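You operate a simulated robot arm through the tools that you are given. There is no shell and no other tool.

You are at the controls of a simulated robot arm. One attempt, no reset.

## Task
Put things in order on the white table top. At the end: the silver steel tube from the white table top stands where the red card stood; the red card from the white table top stands where the yellow brush (marked "GLUE") stood; the purple filter disc from the white table top stands where the silver steel tube stood; the yellow brush from the white table top is in the blue bin; whatever was shut is shut again. Leave all else as you found it, and nothing knocked over.

It is judged by the outcome, as a careful person would: the job done as asked, and still so three seconds after it is handed in. It fails if anything else is knocked over, pushed out of place, dropped, spilled or broken.

## Robot
A 6-joint arm with a two-finger gripper, fixed in place. Base frame: the origin is at the foot of the arm, x ahead of it, y to its left, z up; the work surface is at about z = 0. Units: m, rad, N and s.
With the tool pointing down near the work surface it reaches from about 0.18 to 0.48 m from the base axis. Its first joint turns from -1.152 to 1.152 rad. Payload 1.76 kg.
The tool frame sits at the grasp point between the pads (the TCP): z along the fingers, y along the line on which they close. The tips reach 0.029 m beyond it. The gripper opens to 0.082 m; its body begins 0.058 m behind the TCP.
Orientation is that of the tool frame in the base frame, as a unit quaternion [x, y, z, w]. With the fingers straight down and closing along the base's y, the tool's x points along the base's -x, its y along +y and its z along -z.

## Interface
- The arm moves only by the tool send_rows. Its argument "series" is a list of rows, each a list of 7 numbers: the turn, a rotation vector about the tool's x, y, z in rad, then the shift along the tool's x, y, z in m, then the opening, from 0 (shut) to 1 (fully open). In form: [[ax, ay, az, tx, ty, tz, fingers], ...]. A call has 1 to 20 rows; each row shifts and turns the commanded pose from where the row before left it, along the tool's axes as they then stand. Rows are played at 5 a second. More than 0.05 m and 0.15 rad between two rows, or a gripper value outside its range, and nothing of the call is played. Where a pose cannot be reached the arm comes as near as it can. A force on the tool above 40 N (or 10 N above the force at the start of the call, whichever is more), or a blocked arm, ends the call early, and 0.2 s more pass. Each finger travels about 0.2035 m/s and halts on what it meets, pressing with about 32 N; the grip force reading is that of the motor and also rises with nothing between the fingers. The clock runs only during rows and for 0.2 s after the last one: add rows that do not move to give the fingers time. The reply holds the time, the measured pose of the TCP, the force on the tool along the base axes, the opening and the grip force, in the units named above and with some noise, with the torque about the TCP (base axes, N m) and any sound that the robot's microphone picked up, and new pictures: "pictures" is both (left out), scene, wrist or none.
- Cameras (640 x 400 px; columns grow to the right, rows downward): "scene" is fixed at [0.0707, 0.3267, 0.4463]; the picture's right is [-0.74, -0.67, 0.00], its down [-0.33, 0.36, -0.87] and it looks along [0.58, -0.65, -0.49] (base axes); focal length 214 px, centre (320, 200). "wrist" rides on the gripper at [0.079, 0.004, -0.089] in the tool frame; the picture's right is [-0.05, 1.00, 0.00], its down [-0.71, -0.04, -0.71] and it looks along [-0.71, -0.04, 0.71] (tool axes); focal length 256 px, centre (320, 200). There is no depth. A picture from a camera that has moved, and an enlarged one, comes with that camera's place and axes in the base frame and with its lens. The place of the scene camera against the robot may be out by one fixed shift of up to 0.025 m in any direction.
- enlarge(camera, box): a new picture of the part [left, top, right, bottom] of that camera's present view, enlarged. It takes no simulated time.
- finish_job(): hands the job in; it is judged then, once.

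Places have to be worked out from the pictures, the camera data and where the tool is seen. Open the gripper and draw the arm clear of the work before you hand the job in, unless the task says otherwise.

The tools are called after "Call:" as a command line: name --pt "numbers of a row" for each row, then --argument value for the rest, lists and objects as JSON in quotes. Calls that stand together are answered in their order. send_rows: Moves the arm, as the interface text tells. Its arguments: {"type":"object","properties":{"series":{"type":"array","items":{"type":"array","items":{"type":"number"}}},"pictures":{"type":"string","enum":["both","scene","wrist","none"]}},"required":["series"]} The other tools are called the same way: enlarge (camera, box) takes an enlarged picture of a part of a camera's view; finish_job () hands the job in.

At the start:

```text
t: 0.0
eef_pos: [0.2096, 0.1256, 0.349]
tool_rot: [0.001, 1.0, 0.0, 0.001]
contact_force: [0.3, 0.6, 0.3]
wrist_torque: [-0.01, -0.01, -0.01]
finger_gap: 0.0819
gripper_force: 0.0
```

scene: 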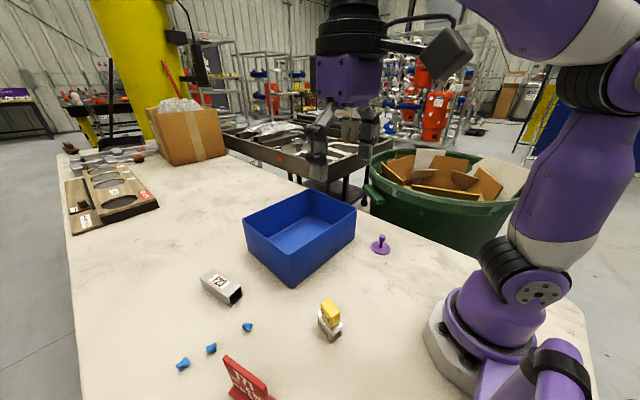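
wrist: 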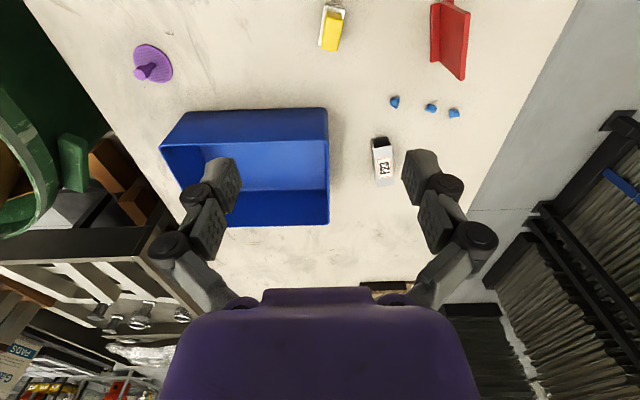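

The opening pictures show the bin, the brush, the red card, the tube, the disc and three small blue bits. I'll enlarge both views before any motion, so I can judge shapes and positions more closely.

Call:
enlarge --camera "scene" --box '[160, 220, 400, 400]'

Call:
enlarge --camera "wrist" --box '[300, 0, 500, 200]'

Call:
enlarge --camera "wrist" --box '[100, 0, 350, 240]'

Call:
enlarge --camera "scene" --box '[50, 120, 250, 260]'

Call:
enlarge --camera "scene" --box '[230, 170, 430, 310]'

```text
2.22 times, centred on (280, 310) of scene
camera zoom: at [0.0707, 0.3267, 0.4463], right [-0.74, -0.67, 0.0], down [-0.33, 0.36, -0.87], along [0.58, -0.65, -0.49], focal length 477 px, centre (409, -44)
```

zoom: 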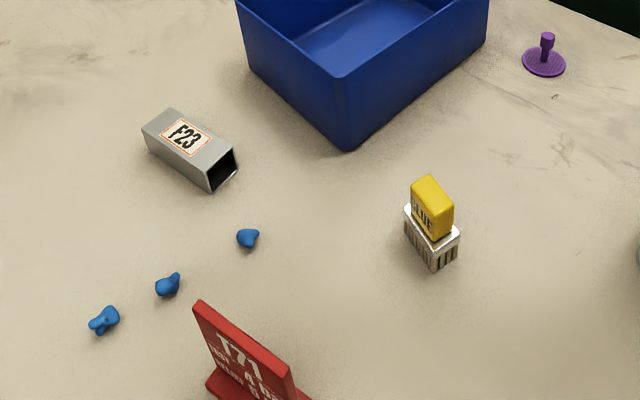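

```text
2.00 times, centred on (400, 100) of wrist
camera zoom: at [0.1282, 0.1289, 0.4388], right [0.05, 1.0, 0.0], down [0.7, -0.04, 0.71], along [0.71, -0.04, -0.71], focal length 512 px, centre (160, 400)
```

zoom: 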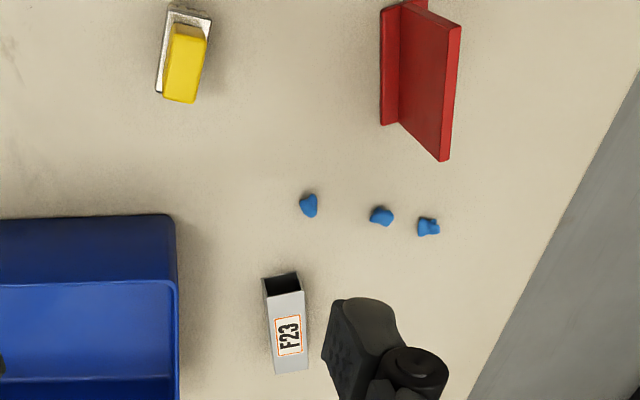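

```text
1.67 times, centred on (225, 120) of wrist
camera zoom: at [0.1282, 0.1289, 0.4388], right [0.05, 1.0, 0.0], down [0.7, -0.04, 0.71], along [0.71, -0.04, -0.71], focal length 427 px, centre (478, 333)
```

zoom: 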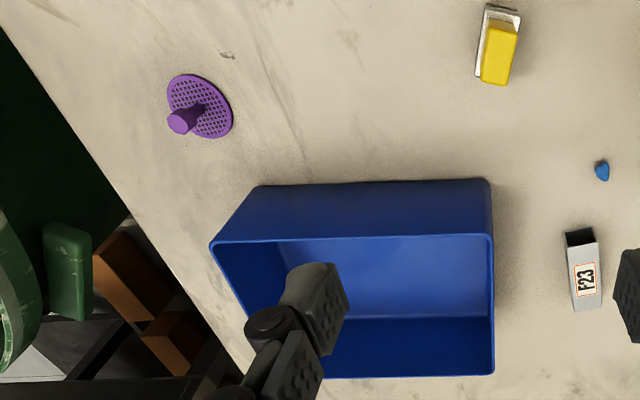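

```text
2.86 times, centred on (150, 190) of scene
camera zoom: at [0.0707, 0.3267, 0.4463], right [-0.74, -0.67, 0.0], down [-0.33, 0.36, -0.87], along [0.58, -0.65, -0.49], focal length 613 px, centre (806, 229)
```

zoom: 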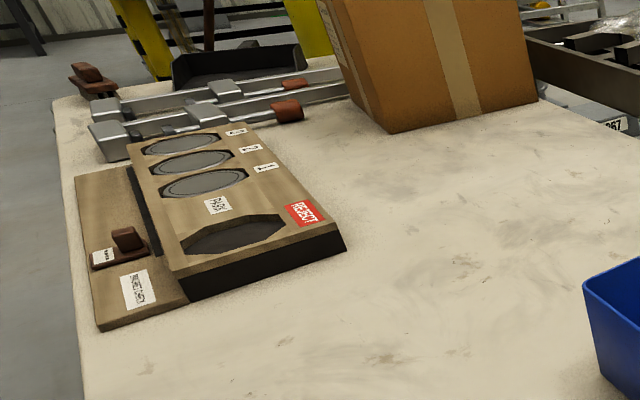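

```text
2.86 times, centred on (330, 240) of scene
camera zoom: at [0.0707, 0.3267, 0.4463], right [-0.74, -0.67, 0.0], down [-0.33, 0.36, -0.87], along [0.58, -0.65, -0.49], focal length 613 px, centre (291, 86)
```

zoom: 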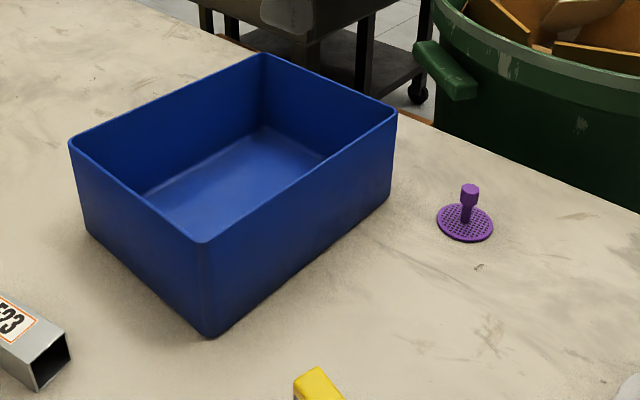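

The brush stands at about (0.217, 0.142), the card near (0.23, 0.30), the tube from about (0.40, 0.233) to (0.50, 0.25), and the disc near (0.25, -0.14). The bin is about 0.11 m tall. I'll yaw the tool about 50° left, high up, for a better view of the card and brush.

Call:
send_rows --pt "0 0 -0.125 0 0 0 1" --pt "0 0 -0.125 0 0 0 1" --pt "0 0 -0.125 0 0 0 1" --pt "0 0 -0.125 0 0 0 1" --pt "0 0 -0.125 0 0 0 1" --pt "0 0 -0.125 0 0 0 1" --pt "0 0 -0.125 0 0 0 1" --pt "0 0 0 0 0 0 1"

```text
t: 1.8
eef_pos: [0.2092, 0.1247, 0.3486]
tool_rot: [-0.424, 0.906, 0.0, 0.001]
contact_force: [-0.1, -1.0, 0.4]
wrist_torque: [0.02, -0.02, -0.01]
finger_gap: 0.0823
gripper_force: 0.1
camera wrist: at [0.1534, 0.0663, 0.439], right [-0.73, 0.68, 0.0], down [0.48, 0.52, 0.71], along [0.48, 0.52, -0.71], focal length 256 px, centre (320, 200)
```

scene: 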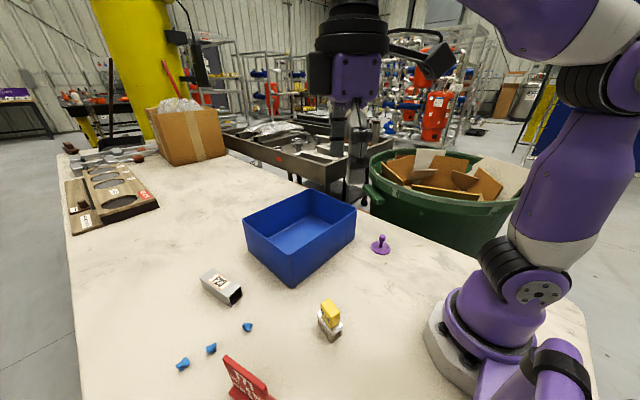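
wrist: 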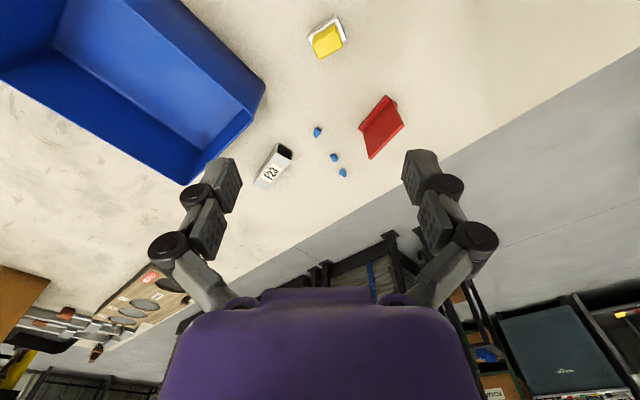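

The yaw worked, and the card, brush, tube and blue bits are all in view. I'll enlarge them to measure.

Call:
enlarge --camera "wrist" --box '[240, 0, 420, 110]'

Call:
enlarge --camera "wrist" --box '[300, 80, 440, 170]'

Call:
enlarge --camera "wrist" --box '[220, 120, 340, 200]'

```text
3.56 times, centred on (330, 55) of wrist
camera zoom: at [0.1534, 0.0663, 0.439], right [-0.73, 0.68, 0.0], down [0.48, 0.52, 0.71], along [0.48, 0.52, -0.71], focal length 910 px, centre (284, 716)
```

zoom: 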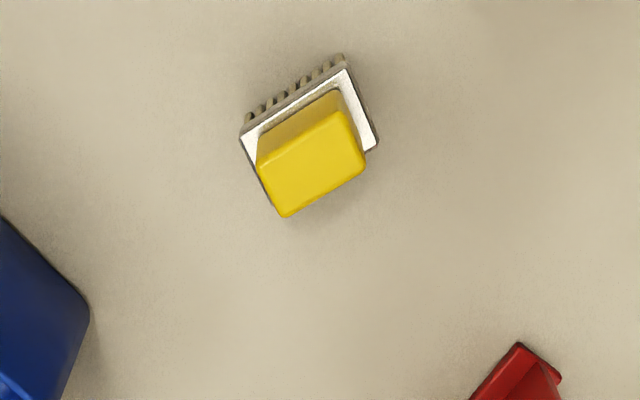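

```text
4.44 times, centred on (370, 125) of wrist
camera zoom: at [0.1534, 0.0663, 0.439], right [-0.73, 0.68, 0.0], down [0.48, 0.52, 0.71], along [0.48, 0.52, -0.71], focal length 1138 px, centre (98, 533)
```

zoom: 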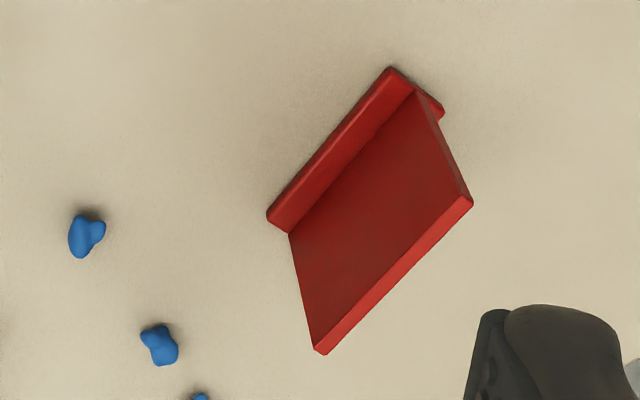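

```text
5.00 times, centred on (280, 160) of wrist
camera zoom: at [0.1534, 0.0663, 0.439], right [-0.73, 0.68, 0.0], down [0.48, 0.52, 0.71], along [0.48, 0.52, -0.71], focal length 1280 px, centre (520, 400)
```

zoom: 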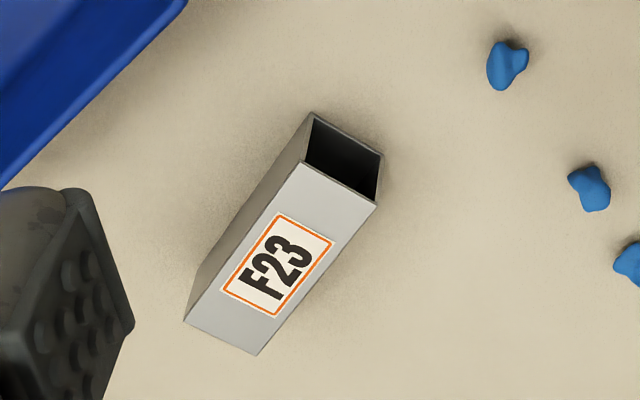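

From this view the brush is centred near (0.2085, 0.142). Its handle is about 0.037 x 0.017 m with its long axis at about -14°, and its top is near z = 0.06. The card is at (0.227, 0.298), yaw +14° and 0.09 m tall; the tube's centre is at (0.448, 0.240), yaw +11°. I'll turn to yaw -14° and come down part way over the brush.

Call:
send_rows --pt "0 0 0.125 0 0 0 1" --pt "0 0 0.125 0 0 0 1" --pt "0 0 0.125 0 0 0 1" --pt "0 0 0.125 0 0 0 1" --pt "0 0 0.125 0 0 0 1" --pt "0 0 0.125 0 0 0 1" --pt "0 0 0.125 0 0 0 1" --pt "0 0 0.125 0 0 0 1" --pt "0 0 0.12 0 0 0 1" --pt "0 0 0 0.0048 0.0164 0.03 1" --pt "0 0 0 0 0 0.04 1" --pt "0 0 0 0 0 0.04 1" --pt "0 0 0 0 0 0.04 1" --pt "0 0 0 0 0 0.04 1" --pt "0 0 0 0 0 0 1"

```text
t: 5.0
eef_pos: [0.2088, 0.1423, 0.1606]
tool_rot: [0.123, 0.992, 0.001, 0.001]
contact_force: [-0.3, 0.1, 0.3]
wrist_torque: [0.02, -0.03, -0.01]
finger_gap: 0.0821
gripper_force: 0.1
camera wrist: at [0.1316, 0.1654, 0.2495], right [0.29, 0.96, 0.0], down [0.67, -0.21, 0.71], along [0.68, -0.21, -0.71], focal length 256 px, centre (320, 200)
```

scene: 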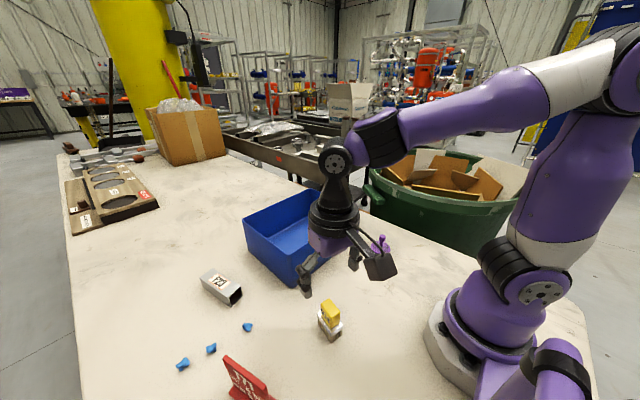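
wrist: 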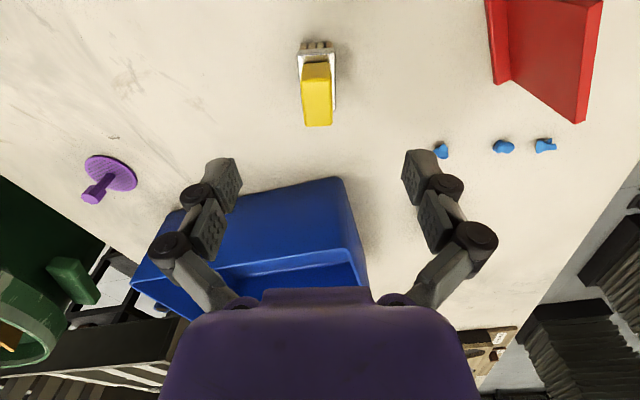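

Now above the brush. I'll zoom to check the alignment and the handle height.

Call:
enlarge --camera "wrist" --box '[260, 20, 380, 150]'

Call:
enlarge --camera "wrist" --box '[60, 130, 180, 220]'

Call:
enlarge --camera "scene" --box '[270, 220, 400, 350]'

```text
3.08 times, centred on (320, 85) of wrist
camera zoom: at [0.1316, 0.1654, 0.2495], right [0.29, 0.96, 0.0], down [0.67, -0.21, 0.71], along [0.68, -0.21, -0.71], focal length 788 px, centre (320, 554)
```

zoom: 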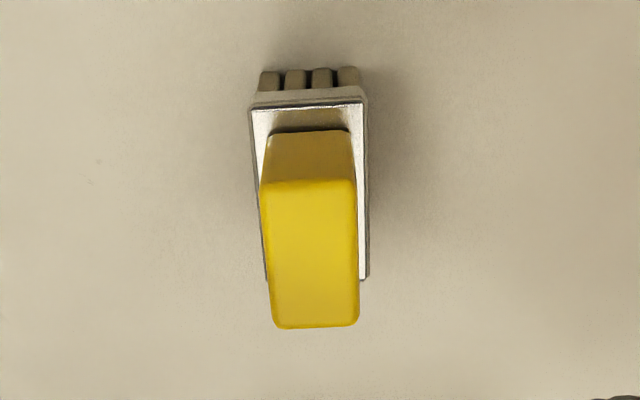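

```text
4.44 times, centred on (120, 175) of wrist
camera zoom: at [0.1316, 0.1654, 0.2495], right [0.29, 0.96, 0.0], down [0.67, -0.21, 0.71], along [0.68, -0.21, -0.71], focal length 1138 px, centre (1209, 311)
```

zoom: 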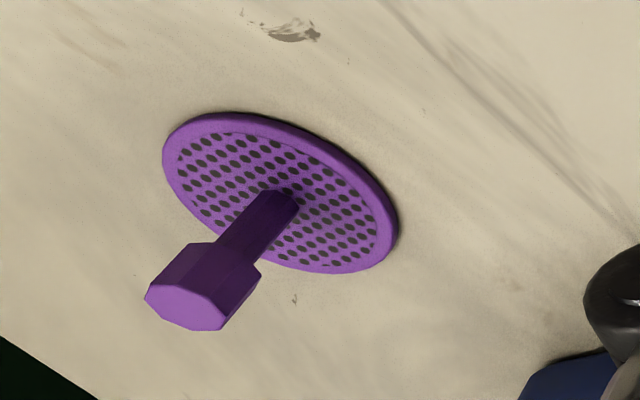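

```text
3.08 times, centred on (335, 285) of scene
camera zoom: at [0.0707, 0.3267, 0.4463], right [-0.74, -0.67, 0.0], down [-0.33, 0.36, -0.87], along [0.58, -0.65, -0.49], focal length 660 px, centre (274, -62)
```

zoom: 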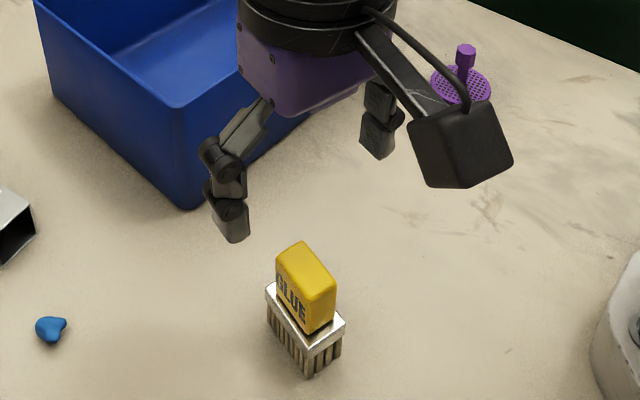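

The brush handle's centre is about 4.6 mm further out and 1.8 mm to the tool's -y side, which puts it at about (0.2125, 0.1397). Its top is near z = 0.065 and the plate near 0.031. I'll correct, go down to TCP z of about 0.062 and close.

Call:
send_rows --pt "0 0 0 -0.0046 -0.0018 0.02 1" --pt "0 0 0 0 0 0.03 1" --pt "0 0 0 0 0 0.03 1" --pt "0 0 0 0 0 0.0186 1" --pt "0 0 0 0 0 0 1" --pt "0 0 0 0 0 0 0" --pt "0 0 0 0 0 0 0" --pt "0 0 0 0 0 0 0"

```text
t: 6.4
eef_pos: [0.2139, 0.1402, 0.0626]
tool_rot: [0.122, 0.993, 0.003, 0.004]
contact_force: [-14.3, -11.3, 67.1]
wrist_torque: [-0.63, 0.71, 0.03]
finger_gap: 0.0214
gripper_force: 32.1
stopped in row 7: the force on the tool passed its limit at 66 N (the readings are from after the stop); the commanded pose is now the measured one
camera wrist: at [0.1362, 0.1637, 0.1535], right [0.29, 0.96, 0.01], down [0.67, -0.21, 0.71], along [0.68, -0.2, -0.7], focal length 256 px, centre (320, 200)
```

scene: 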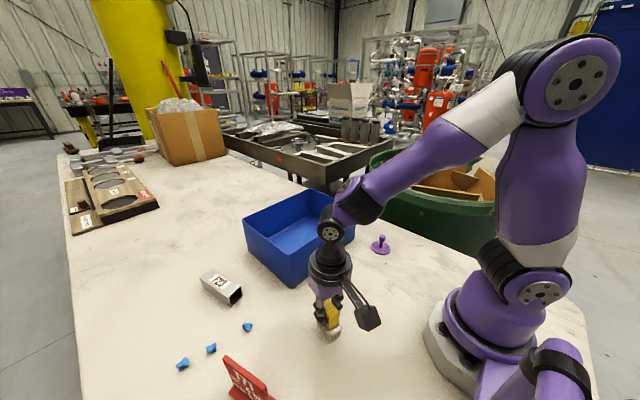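
wrist: 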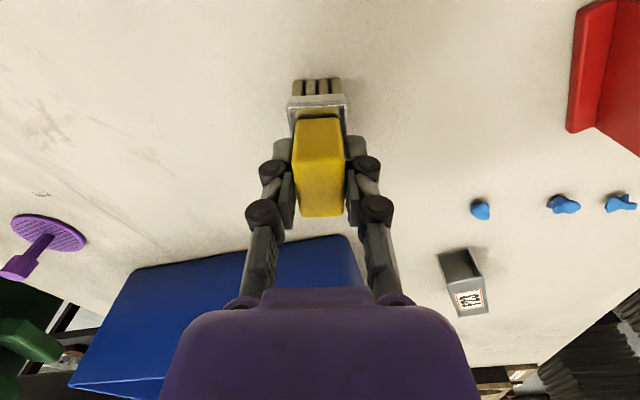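

The fingers have closed on the handle (gap 0.0214), but the tips seem to have pressed down on the brush's plate as they closed, since the upward force is 67 N. I'll ease up gently while keeping the grip.

Call:
send_rows --pt "0 0 0 0 0 -0.003 0" --pt "0 0 0 0 0 -0.003 0" --pt "0 0 0 0 0 -0.004 0" --pt "0 0 0 0 0 0 0"

```text
t: 7.4
eef_pos: [0.2136, 0.14, 0.0714]
tool_rot: [0.123, 0.992, 0.004, 0.003]
contact_force: [0.1, 0.2, -1.1]
wrist_torque: [0.02, 0.03, 0.02]
finger_gap: 0.0209
gripper_force: 32.1
camera wrist: at [0.136, 0.1635, 0.1619], right [0.29, 0.96, 0.01], down [0.67, -0.21, 0.71], along [0.68, -0.2, -0.7], focal length 256 px, centre (320, 200)
```

scene: 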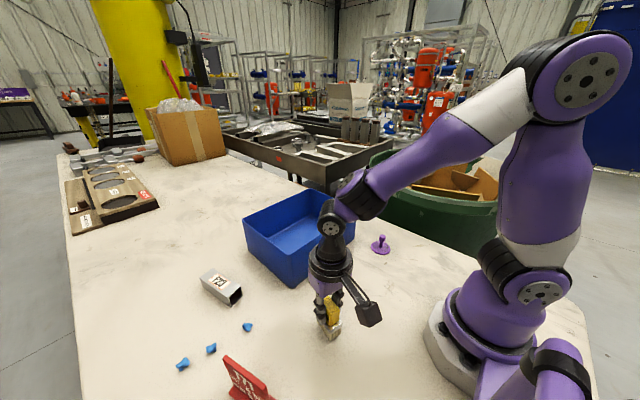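
wrist: 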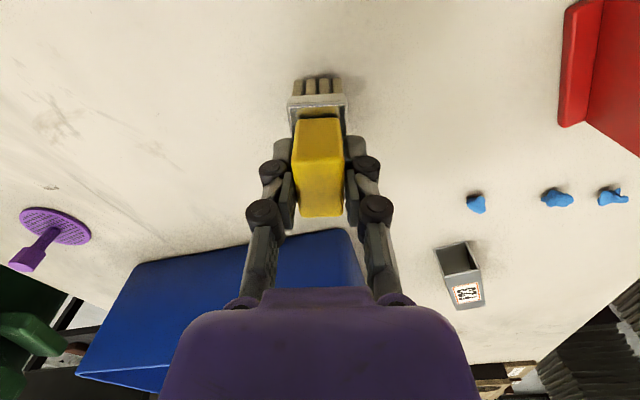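

The brush is held clear of the table (weight about 1 N). I'll lift to z of about 0.27 and carry it over the bin, whose centre I judge at about (0.437, 0.005).

Call:
send_rows --pt "0 0 0 0 0 -0.03 0" --pt "0 0 0 0 0 -0.04 0" --pt "0 0 0 0 0 -0.045 0" --pt "0 0 0 0 0 -0.045 0" --pt "0 0 0 0 0 -0.04 0" --pt "0 0 0 -0.0355 -0.0115 0 0" --pt "0 0 0 -0.0355 -0.0115 0 0" --pt "0 0 0 -0.0355 -0.0115 0 0" --pt "0 0 0 -0.0355 -0.0115 0 0" --pt "0 0 0 -0.0355 -0.0115 0 0" --pt "0 0 0 -0.0355 -0.0115 0 0" --pt "0 0 0 -0.0355 -0.0115 0 0" --pt "0 0 0 0 0 0 0" --pt "0 0 0 0 0 0 0"

```text
t: 10.4
eef_pos: [0.4122, 0.0062, 0.2653]
tool_rot: [0.123, 0.992, 0.002, 0.003]
contact_force: [-0.2, -0.3, -1.1]
wrist_torque: [0.0, 0.01, 0.0]
finger_gap: 0.021
gripper_force: 32.0
out of reach, approached as far as the arm can: row 12
camera wrist: at [0.3353, 0.0287, 0.3553], right [0.29, 0.96, 0.01], down [0.67, -0.21, 0.71], along [0.68, -0.2, -0.7], focal length 256 px, centre (320, 200)
```

scene: 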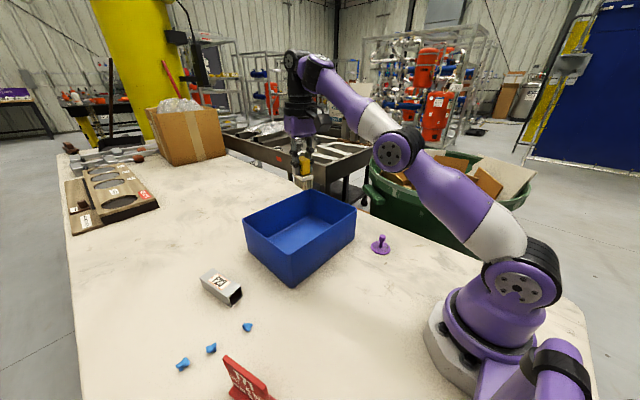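
wrist: 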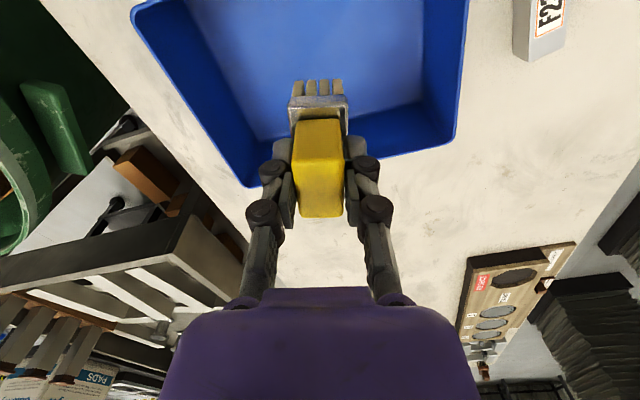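

The brush hangs over the inside of the bin at x of about 0.412, because reach is limited at this height. I'll lower it straight down toward the floor of the bin.

Call:
send_rows --pt "0 0 0 0 0 0.03 0" --pt "0 0 0 0 0 0.04 0" --pt "0 0 0 0 0 0.04 0" --pt "0 0 0 0 0 0.04 0" --pt "0 0 0 0 0 0.035 0" --pt "0 0 0 0 0 0 0"

```text
t: 11.8
eef_pos: [0.434, 0.0074, 0.0903]
tool_rot: [0.123, 0.992, 0.003, 0.002]
contact_force: [0.2, -0.1, -0.3]
wrist_torque: [0.01, -0.01, -0.01]
finger_gap: 0.0208
gripper_force: 32.0
out of reach, approached as far as the arm can: row 2, 4, 5
camera wrist: at [0.3567, 0.0296, 0.1791], right [0.29, 0.96, 0.01], down [0.67, -0.21, 0.71], along [0.68, -0.21, -0.7], focal length 256 px, centre (320, 200)
```

scene: 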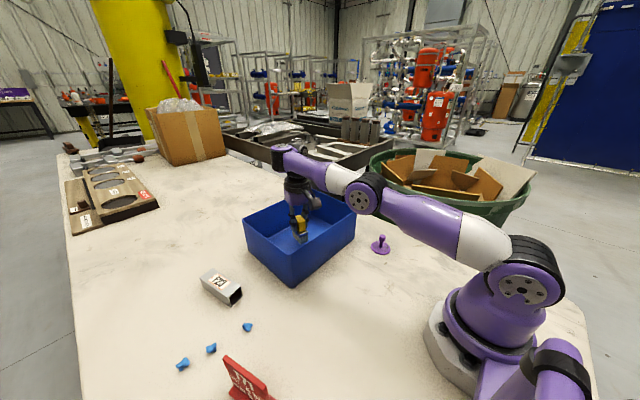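
wrist: 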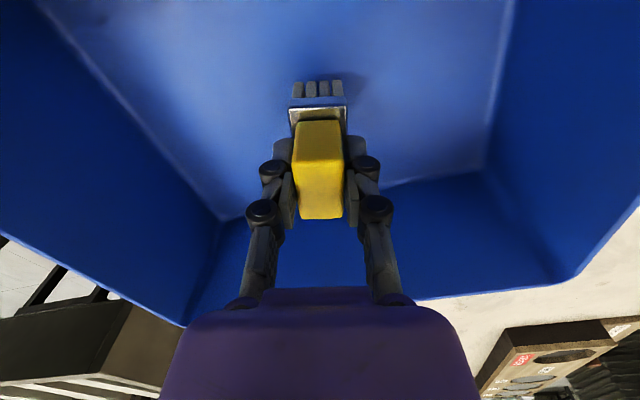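

Inside the bin now with the brush bottom about 2–3 cm above the floor. I'll lower in small steps until it touches lightly.

Call:
send_rows --pt "0 0 0 0.008 0 0.006 0" --pt "0 0 0 0.004 0 0.006 0" --pt "0 0 0 0 0 0 0" --pictures "wrist"

```text
t: 12.6
eef_pos: [0.4362, 0.0094, 0.0796]
tool_rot: [0.122, 0.992, 0.002, 0.002]
contact_force: [0.3, 0.4, -0.8]
wrist_torque: [-0.01, 0.02, -0.02]
finger_gap: 0.0209
gripper_force: 31.6
out of reach, approached as far as the arm can: row 1, 2
camera wrist: at [0.3583, 0.0325, 0.1707], right [0.29, 0.96, 0.01], down [0.67, -0.21, 0.71], along [0.68, -0.2, -0.71], focal length 256 px, centre (320, 200)
```

wrist: 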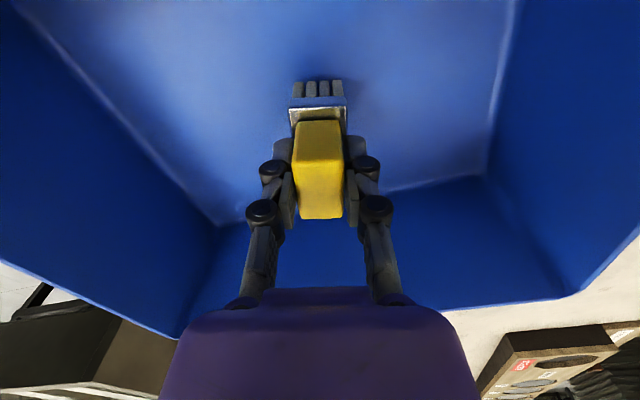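

No contact yet at z of about 0.080. I'll continue down in small steps, watching the measured pose because some rows were flagged as out of reach.

Call:
send_rows --pt "0 0 0 0 0 0.004 0" --pt "0 0 0 0 0 0.004 0" --pt "0 0 0 0 0 0 0" --pictures "none"

```text
t: 13.4
eef_pos: [0.4375, 0.0094, 0.0715]
tool_rot: [0.123, 0.992, 0.002, 0.002]
contact_force: [-0.2, 0.6, -0.9]
wrist_torque: [0.0, 0.05, -0.01]
finger_gap: 0.0208
gripper_force: 31.6
```

The pose now follows the commands. I'm at z = 0.0715 with no contact, so I'll step down 2 mm at a time.

Call:
send_rows --pt "0 0 0 0 0 0.002 0" --pt "0 0 0 0 0 0.002 0" --pt "0 0 0 0 0 0 0" --pictures "none"

```text
t: 14.2
eef_pos: [0.4375, 0.01, 0.0687]
tool_rot: [0.123, 0.992, 0.002, 0.003]
contact_force: [0.2, 0.3, -0.6]
wrist_torque: [0.02, 0.04, 0.01]
finger_gap: 0.0211
gripper_force: 32.3
```

Call:
send_rows --pt "0 0 0 0 0 0.002 0" --pt "0 0 0 0 0 0.001 0" --pt "0 0 0 0 0 0 0" --pictures "wrist"

```text
t: 15.0
eef_pos: [0.4375, 0.0099, 0.0677]
tool_rot: [0.122, 0.992, 0.003, 0.005]
contact_force: [-3.2, 0.5, 36.1]
wrist_torque: [-0.04, 0.1, -0.04]
finger_gap: 0.0208
gripper_force: 31.9
camera wrist: at [0.3608, 0.0326, 0.1575], right [0.29, 0.96, 0.01], down [0.67, -0.21, 0.71], along [0.68, -0.2, -0.7], focal length 256 px, centre (320, 200)
```

wrist: 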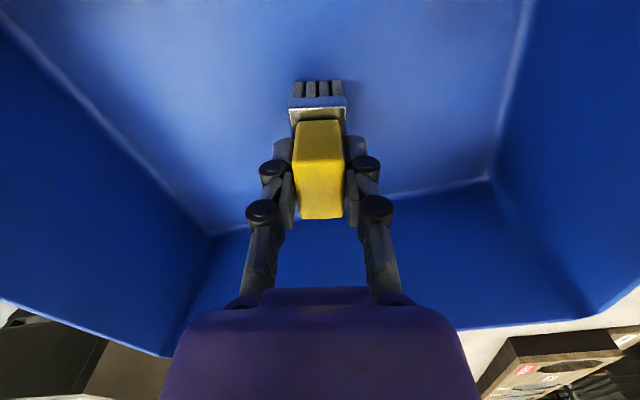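

The brush is resting on the bin floor (36 N up). I'll back off 1.5 mm, open the fingers moderately and rise straight up out of the bin.

Call:
send_rows --pt "0 0 0 0 0 -0.0015 0" --pt "0 0 0 0 0 0 0.3" --pt "0 0 0 0 0 0 0.55" --pt "0 0 0 0 0 0 0.7" --pt "0 0 0 0 0 -0.02 0.7" --pt "0 0 0 0 0 -0.03 0.7" --pt "0 0 0 0 0 -0.03 0.7" --pt "0 0 0 0 0 -0.03 0.7" --pt "0 0 0 0 0 -0.03 0.7" --pt "0 0 0 0 0 0 0.7"

```text
t: 17.2
eef_pos: [0.434, 0.0093, 0.2069]
tool_rot: [0.123, 0.992, 0.002, 0.003]
contact_force: [-0.3, 0.2, 0.0]
wrist_torque: [0.01, -0.01, 0.0]
finger_gap: 0.0576
gripper_force: 0.1
camera wrist: at [0.3571, 0.0319, 0.2967], right [0.29, 0.96, 0.01], down [0.67, -0.21, 0.71], along [0.68, -0.21, -0.7], focal length 256 px, centre (320, 200)
```

scene: 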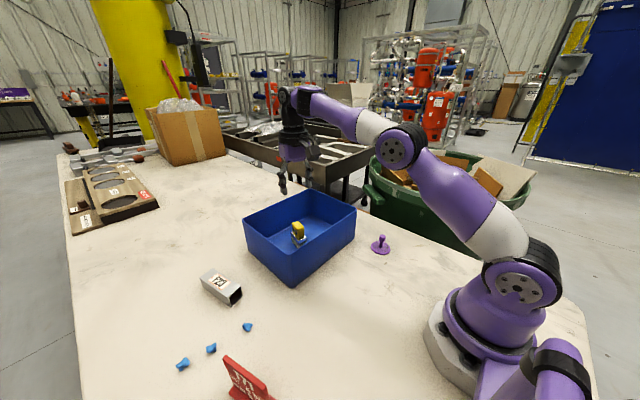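
wrist: 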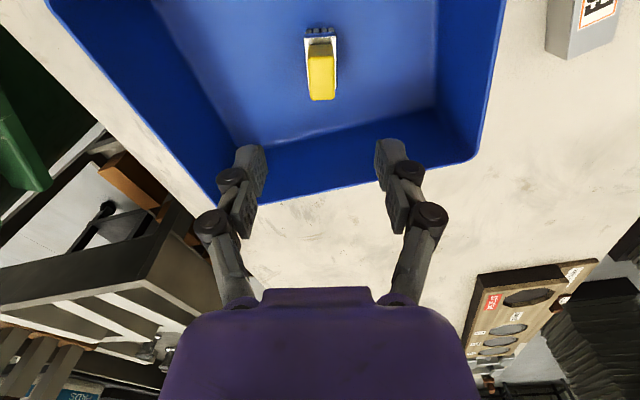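

The brush now stands in the bin. Next is the card: I'll turn to yaw +14°, level the tool and move high to above (0.227, 0.298).

Call:
send_rows --pt "0.0047 0.0054 0 0.01 0 0 0.7" --pt "0 0 -0.122 0 0 0 0.7" --pt "0 0 -0.122 0 0 0 0.7" --pt "0 0 -0.122 0 0 0 0.7" --pt "0 0 -0.122 0 0 0 0.7" --pt "0 0 0 0.0135 0.0367 -0.002 0.7" --pt "0 0 0 0.0135 0.0367 -0.002 0.7" --pt "0 0 0 0.0135 0.0367 -0.002 0.7" --pt "0 0 0 0.0135 0.0367 -0.002 0.7" --pt "0 0 0 0.0135 0.0367 -0.002 0.7" --pt "0 0 0 0.0135 0.0367 -0.002 0.7" --pt "0 0 0 0.0135 0.0367 -0.002 0.7" --pt "0 0 0 0.0135 0.0367 -0.002 0.7" --pt "0 0 0 0.0135 0.0367 -0.002 0.7" --pt "0 0 0 0 0 0 0.7"

```text
t: 20.4
eef_pos: [0.2267, 0.3049, 0.2254]
tool_rot: [-0.121, 0.993, 0.001, 0.0]
contact_force: [0.1, -0.2, -0.1]
wrist_torque: [-0.01, 0.05, -0.02]
finger_gap: 0.0574
gripper_force: 0.2
camera wrist: at [0.149, 0.2895, 0.3152], right [-0.19, 0.98, 0.0], down [0.69, 0.13, 0.71], along [0.69, 0.13, -0.71], focal length 256 px, centre (320, 200)
```

scene: 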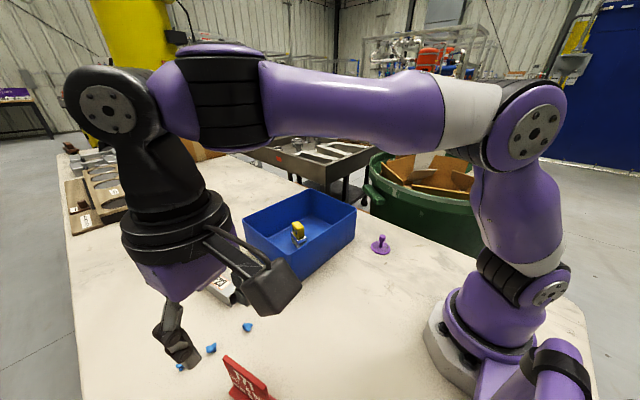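
wrist: 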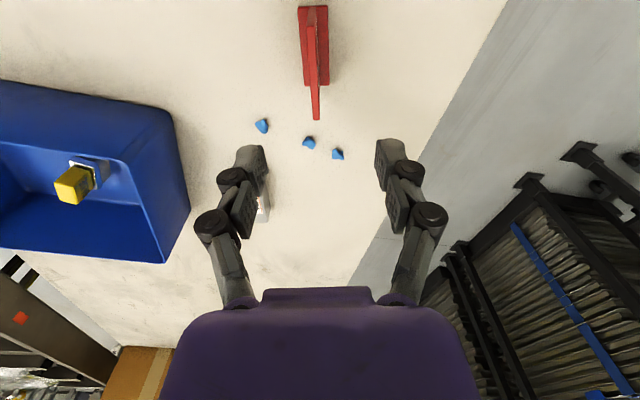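

Above the card now. I'll zoom to check where the panel sits relative to the tool.

Call:
enlarge --camera "wrist" --box '[270, 0, 370, 130]'

Call:
enlarge --camera "wrist" --box '[200, 100, 400, 220]'

```text
3.08 times, centred on (320, 65) of wrist
camera zoom: at [0.149, 0.2895, 0.3152], right [-0.19, 0.98, 0.0], down [0.69, 0.13, 0.71], along [0.69, 0.13, -0.71], focal length 788 px, centre (320, 615)
```

zoom: 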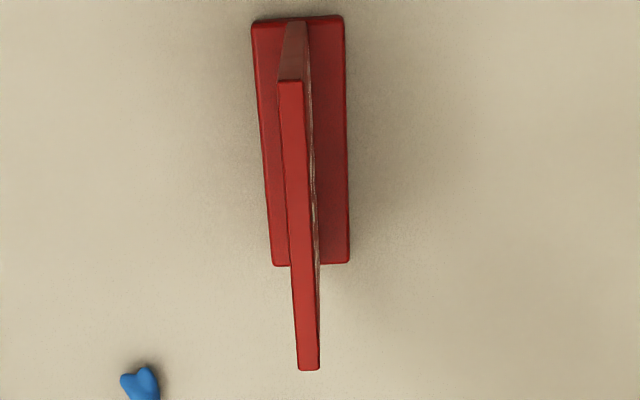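

```text
3.20 times, centred on (300, 160) of wrist
camera zoom: at [0.149, 0.2895, 0.3152], right [-0.19, 0.98, 0.0], down [0.69, 0.13, 0.71], along [0.69, 0.13, -0.71], focal length 819 px, centre (384, 328)
```

zoom: 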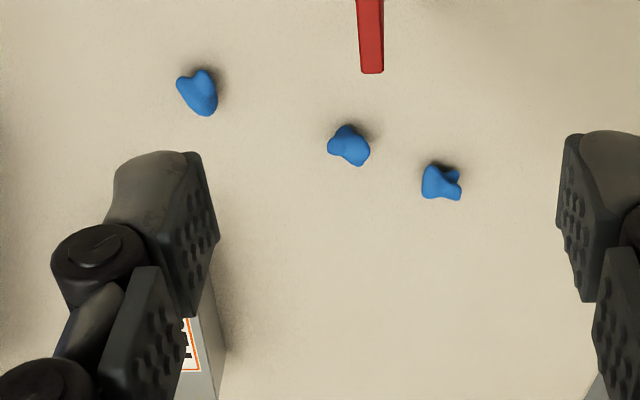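

The card's panel centre is at about (0.229, 0.300), aligned with the tool and 5 mm to its -y side; the panel is 0.006 m thick with its top at 0.09. I'll shift, go down to TCP z of about 0.065, grip and lift slightly.

Call:
send_rows --pt "0 0 0 -0.0009 -0.0053 0 0.7" --pt "0 0 0 0 0 0.04 0.7" --pt "0 0 0 0 0 0.04 0.7" --pt "0 0 0 0 0 0.04 0.7" --pt "0 0 0 0 0 0.04 0.7" --pt "0 0 0 0 0 0 0.7" --pt "0 0 0 0 0 0 0.3" --pt "0 0 0 0 0 0 0" --pt "0 0 0 0 0 0 0" --pt "0 0 0 0 0 0 0"

```text
t: 22.6
eef_pos: [0.2296, 0.2999, 0.0657]
tool_rot: [-0.122, 0.993, 0.001, 0.0]
contact_force: [-0.6, -0.2, -0.1]
wrist_torque: [-0.02, 0.0, -0.02]
finger_gap: 0.006
gripper_force: 32.0
camera wrist: at [0.151, 0.2836, 0.1557], right [-0.19, 0.98, 0.0], down [0.69, 0.13, 0.71], along [0.69, 0.13, -0.71], focal length 256 px, centre (320, 200)
```

scene: 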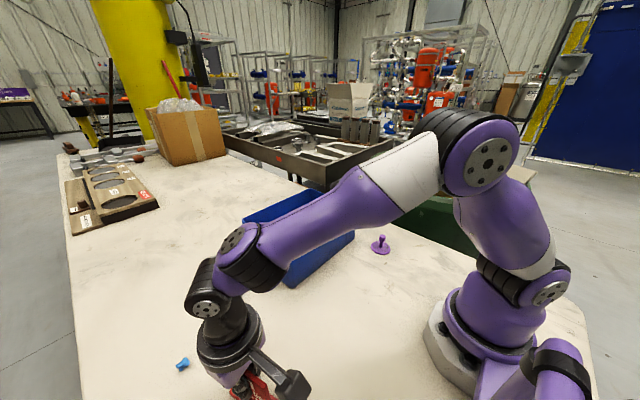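
wrist: 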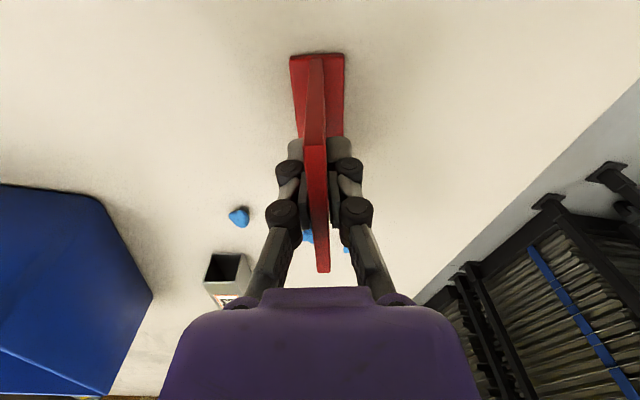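

The card is gripped (gap 0.006 m) at TCP z = 0.0657, so that height is also the one for setting it down. I'll lift about 0.1 m and carry it over the brush's old spot at (0.2125, 0.1397).

Call:
send_rows --pt "0 0 0 0 0 -0.01 0" --pt "0 0 0 0 0 -0.03 0" --pt "0 0 0 0 0 -0.03 0" --pt "0 0 0 0 0 -0.03 0" --pt "0 0 0 0.01385 -0.0378 0 0" --pt "0 0 0 0.01385 -0.0378 0 0" --pt "0 0 0 0.01385 -0.0378 0 0" --pt "0 0 0 0.01385 -0.0378 0 0" --pt "0 0 0 0 0 0 0" --pt "0 0 0 0 0 0 0"

```text
t: 24.8
eef_pos: [0.2121, 0.1392, 0.1658]
tool_rot: [-0.121, 0.993, 0.001, 0.0]
contact_force: [-0.7, 0.6, 0.0]
wrist_torque: [-0.01, -0.05, 0.02]
finger_gap: 0.0057
gripper_force: 32.3
camera wrist: at [0.1335, 0.1229, 0.2557], right [-0.19, 0.98, 0.0], down [0.69, 0.13, 0.71], along [0.69, 0.13, -0.71], focal length 256 px, centre (320, 200)
```

scene: 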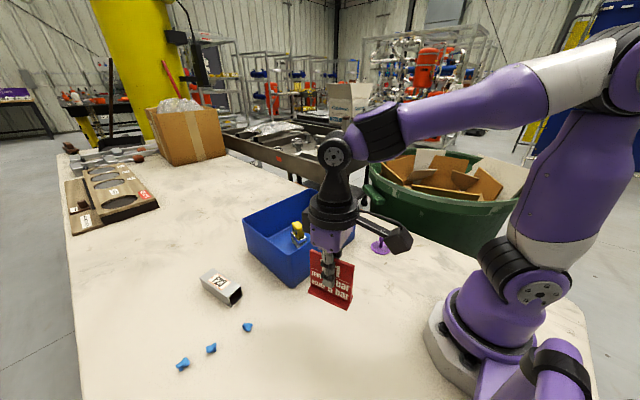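
wrist: 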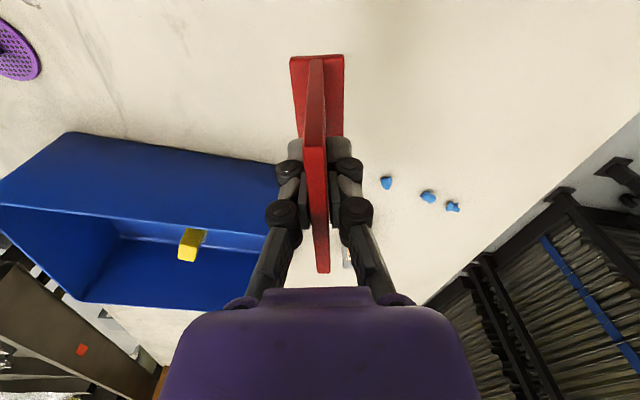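

The card hangs upright over the brush's old spot. I'll lower it to just above touching height.

Call:
send_rows --pt "0 0 0 0 0 0.04 0" --pt "0 0 0 0 0 0.035 0" --pt "0 0 0 0 0 0.015 0" --pt "0 0 0 0 0 0.007 0" --pt "0 0 0 0 0 0 0" --pictures "none"

Call:
send_rows --pt "0 0 0 0 0 0.0015 0" --pt "0 0 0 0 0 0.001 0" --pt "0 0 0 0 0 0 0"

```text
t: 26.0
eef_pos: [0.2116, 0.1385, 0.0676]
tool_rot: [-0.121, 0.993, 0.0, 0.0]
contact_force: [-0.2, 0.1, 0.0]
wrist_torque: [-0.03, 0.0, 0.01]
finger_gap: 0.006
gripper_force: 31.5
```

```text
t: 26.8
eef_pos: [0.213, 0.1384, 0.0666]
tool_rot: [-0.121, 0.993, 0.0, 0.0]
contact_force: [0.5, 0.8, 0.2]
wrist_torque: [0.0, 0.0, 0.01]
finger_gap: 0.0061
gripper_force: 32.6
camera wrist: at [0.1337, 0.1231, 0.1561], right [-0.19, 0.98, 0.0], down [0.69, 0.13, 0.71], along [0.69, 0.13, -0.71], focal length 256 px, centre (320, 200)
```

scene: 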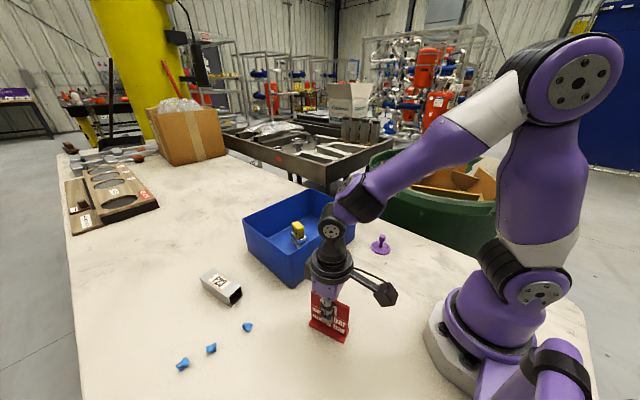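
wrist: 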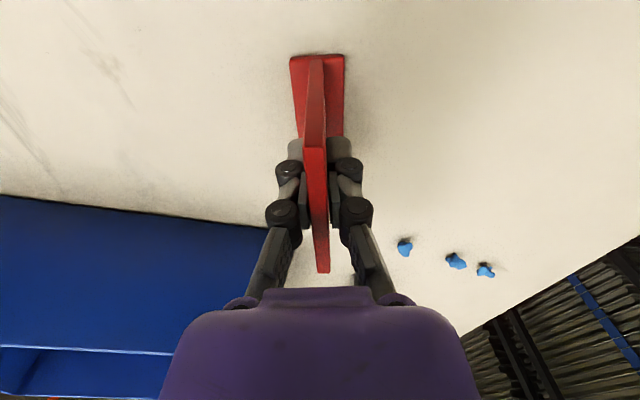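

No contact force yet at 0.0666, so I'll ease down another millimetre or so.

Call:
send_rows --pt "0 0 0 0 0 0.001 0" --pt "0 0 0 0 0 0 0" --pictures "none"

```text
t: 27.4
eef_pos: [0.2125, 0.1383, 0.0649]
tool_rot: [-0.121, 0.993, 0.001, 0.0]
contact_force: [-3.9, -2.5, 14.4]
wrist_torque: [-0.09, 0.16, 0.0]
finger_gap: 0.0059
gripper_force: 31.8
```

Contact at 14 N, so the card is on the table. I'll open, then rise straight up.

Call:
send_rows --pt "0 0 0 0 0 -0.0005 0" --pt "0 0 0 0 0 0 0.2" --pt "0 0 0 0 0 0 0.5" --pt "0 0 0 0 0 0 0.7" --pt "0 0 0 0 0 -0.02 0.7" --pt "0 0 0 0 0 -0.035 0.7" --pt "0 0 0 0 0 -0.04 0.7" --pt "0 0 0 0 0 -0.04 0.7" --pt "0 0 0 0 0 -0.04 0.7" --pt "0 0 0 0 0 0 0.7"

```text
t: 29.6
eef_pos: [0.2124, 0.138, 0.2396]
tool_rot: [-0.121, 0.993, 0.0, -0.001]
contact_force: [0.6, 0.5, -0.8]
wrist_torque: [0.01, -0.02, -0.02]
finger_gap: 0.0573
gripper_force: 0.1
camera wrist: at [0.1336, 0.1228, 0.3305], right [-0.19, 0.98, 0.0], down [0.69, 0.13, 0.71], along [0.69, 0.13, -0.71], focal length 256 px, centre (320, 200)
```

scene: 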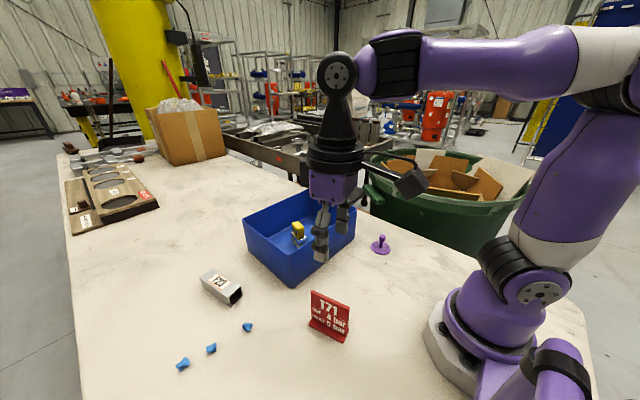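
wrist: 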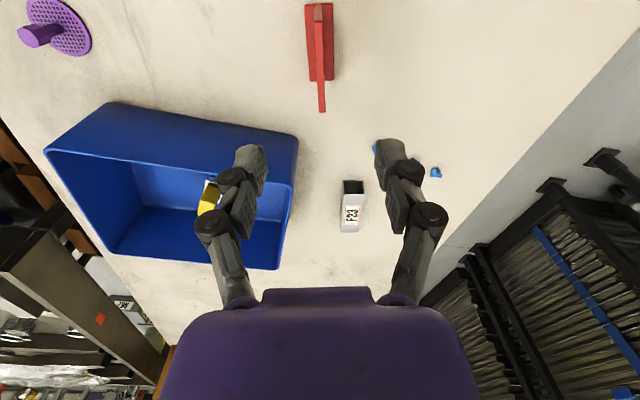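

The card stands upright on the brush's old spot. For the tube, whose centre is about 0.51 m out, I'll turn to yaw 11°, tilt the fingers outward about 16° and move to hover over it.

Call:
send_rows --pt "0 0 0.05 0 0 0 0.9" --pt "0 -0.14 0 0 0 0 0.9" --pt "0 -0.14 0 0 0 0 0.9" --pt "0 0 0 -0.0298 0.008 0.0219 0.9" --pt "0 0 0 -0.0298 0.008 0.0219 0.9" --pt "0 0 0 -0.0298 0.008 0.0219 0.9" --pt "0 0 0 -0.0298 0.008 0.0219 0.9" --pt "0 0 0 -0.0298 0.008 0.0219 0.9" --pt "0 0 0 -0.0298 0.008 0.0219 0.9" --pt "0 0 0 -0.0298 0.008 0.0219 0.9" --pt "0 0 0 0 0 0 0.9" --pt "0 0 0 0 0 0 0.9"

```text
t: 32.2
eef_pos: [0.44, 0.2388, 0.1499]
tool_rot: [-0.096, 0.986, 0.014, 0.139]
contact_force: [0.5, -1.2, 0.7]
wrist_torque: [0.01, 0.01, 0.01]
finger_gap: 0.0737
gripper_force: 0.0
camera wrist: at [0.3386, 0.2241, 0.2154], right [-0.14, 0.99, 0.02], down [0.48, 0.05, 0.87], along [0.86, 0.13, -0.48], focal length 256 px, centre (320, 200)
```

scene: 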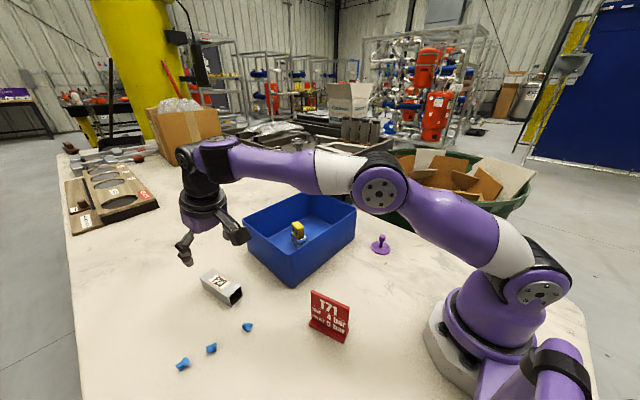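
wrist: 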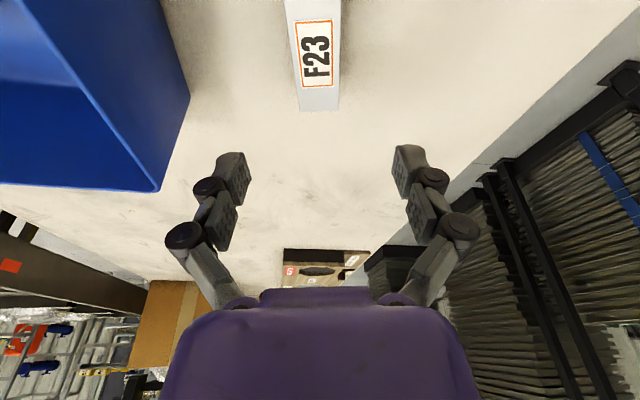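

The reach is good and the tool is at (0.440, 0.239, 0.150), tilted. I'll zoom on the tube to refine its position and yaw.

Call:
enlarge --camera "wrist" --box '[260, 0, 380, 120]'

Call:
enlarge --camera "scene" --box '[160, 210, 290, 320]'

```text
3.33 times, centred on (320, 60) of wrist
camera zoom: at [0.3386, 0.2241, 0.2154], right [-0.14, 0.99, 0.02], down [0.48, 0.05, 0.87], along [0.86, 0.13, -0.48], focal length 853 px, centre (320, 667)
```

zoom: 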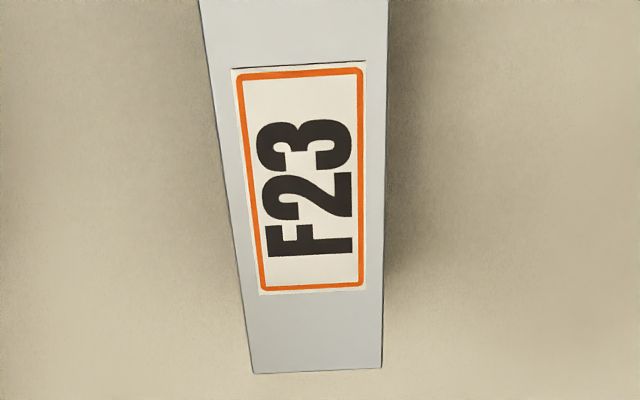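

```text
3.64 times, centred on (225, 265) of scene
camera zoom: at [0.0707, 0.3267, 0.4463], right [-0.74, -0.67, 0.0], down [-0.33, 0.36, -0.87], along [0.58, -0.65, -0.49], focal length 780 px, centre (666, -36)
```

zoom: 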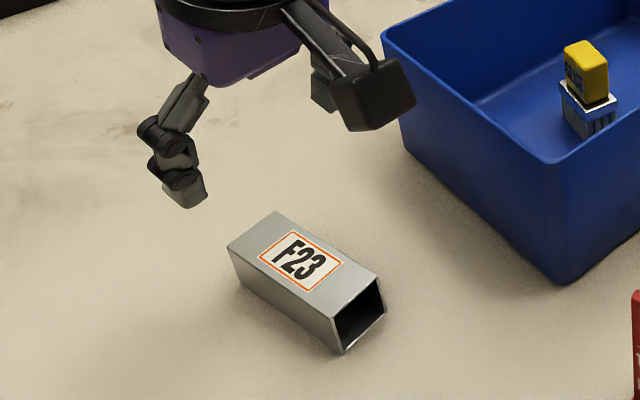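

The tube's centre comes out at about (0.4485, 0.240), yaw 11.3°, matching the tool. I'll go straight down to TCP z of about 0.04 and close on it.

Call:
send_rows --pt "0 0 0 0.0087 0 0.0356 0.9" --pt "0 0 0 0.0087 0 0.0356 0.9" --pt "0 0 0 0.0087 0 0.0356 0.9" --pt "0 0 0 0 0 0 0.9" --pt "0 0 0 0 0 0 0.6" --pt "0 0 0 0 0 0 0.3" --pt "0 0 0 0 0 0 0" --pt "0 0 0 0 0 0 0"

```text
t: 34.0
eef_pos: [0.4463, 0.2402, 0.041]
tool_rot: [-0.096, 0.985, 0.015, 0.14]
contact_force: [0.3, -0.1, 2.4]
wrist_torque: [0.04, -0.12, 0.0]
finger_gap: 0.0344
gripper_force: 31.9
camera wrist: at [0.3443, 0.2246, 0.1055], right [-0.14, 0.99, 0.02], down [0.48, 0.05, 0.88], along [0.87, 0.13, -0.48], focal length 256 px, centre (320, 200)
```

scene: 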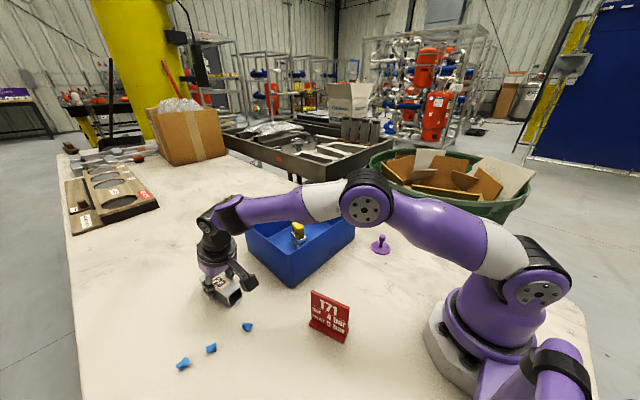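
wrist: 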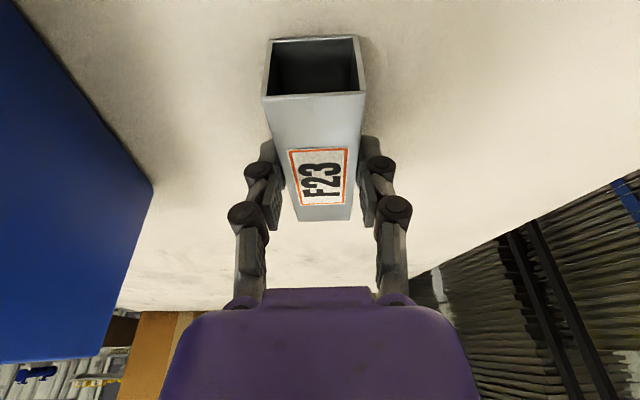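

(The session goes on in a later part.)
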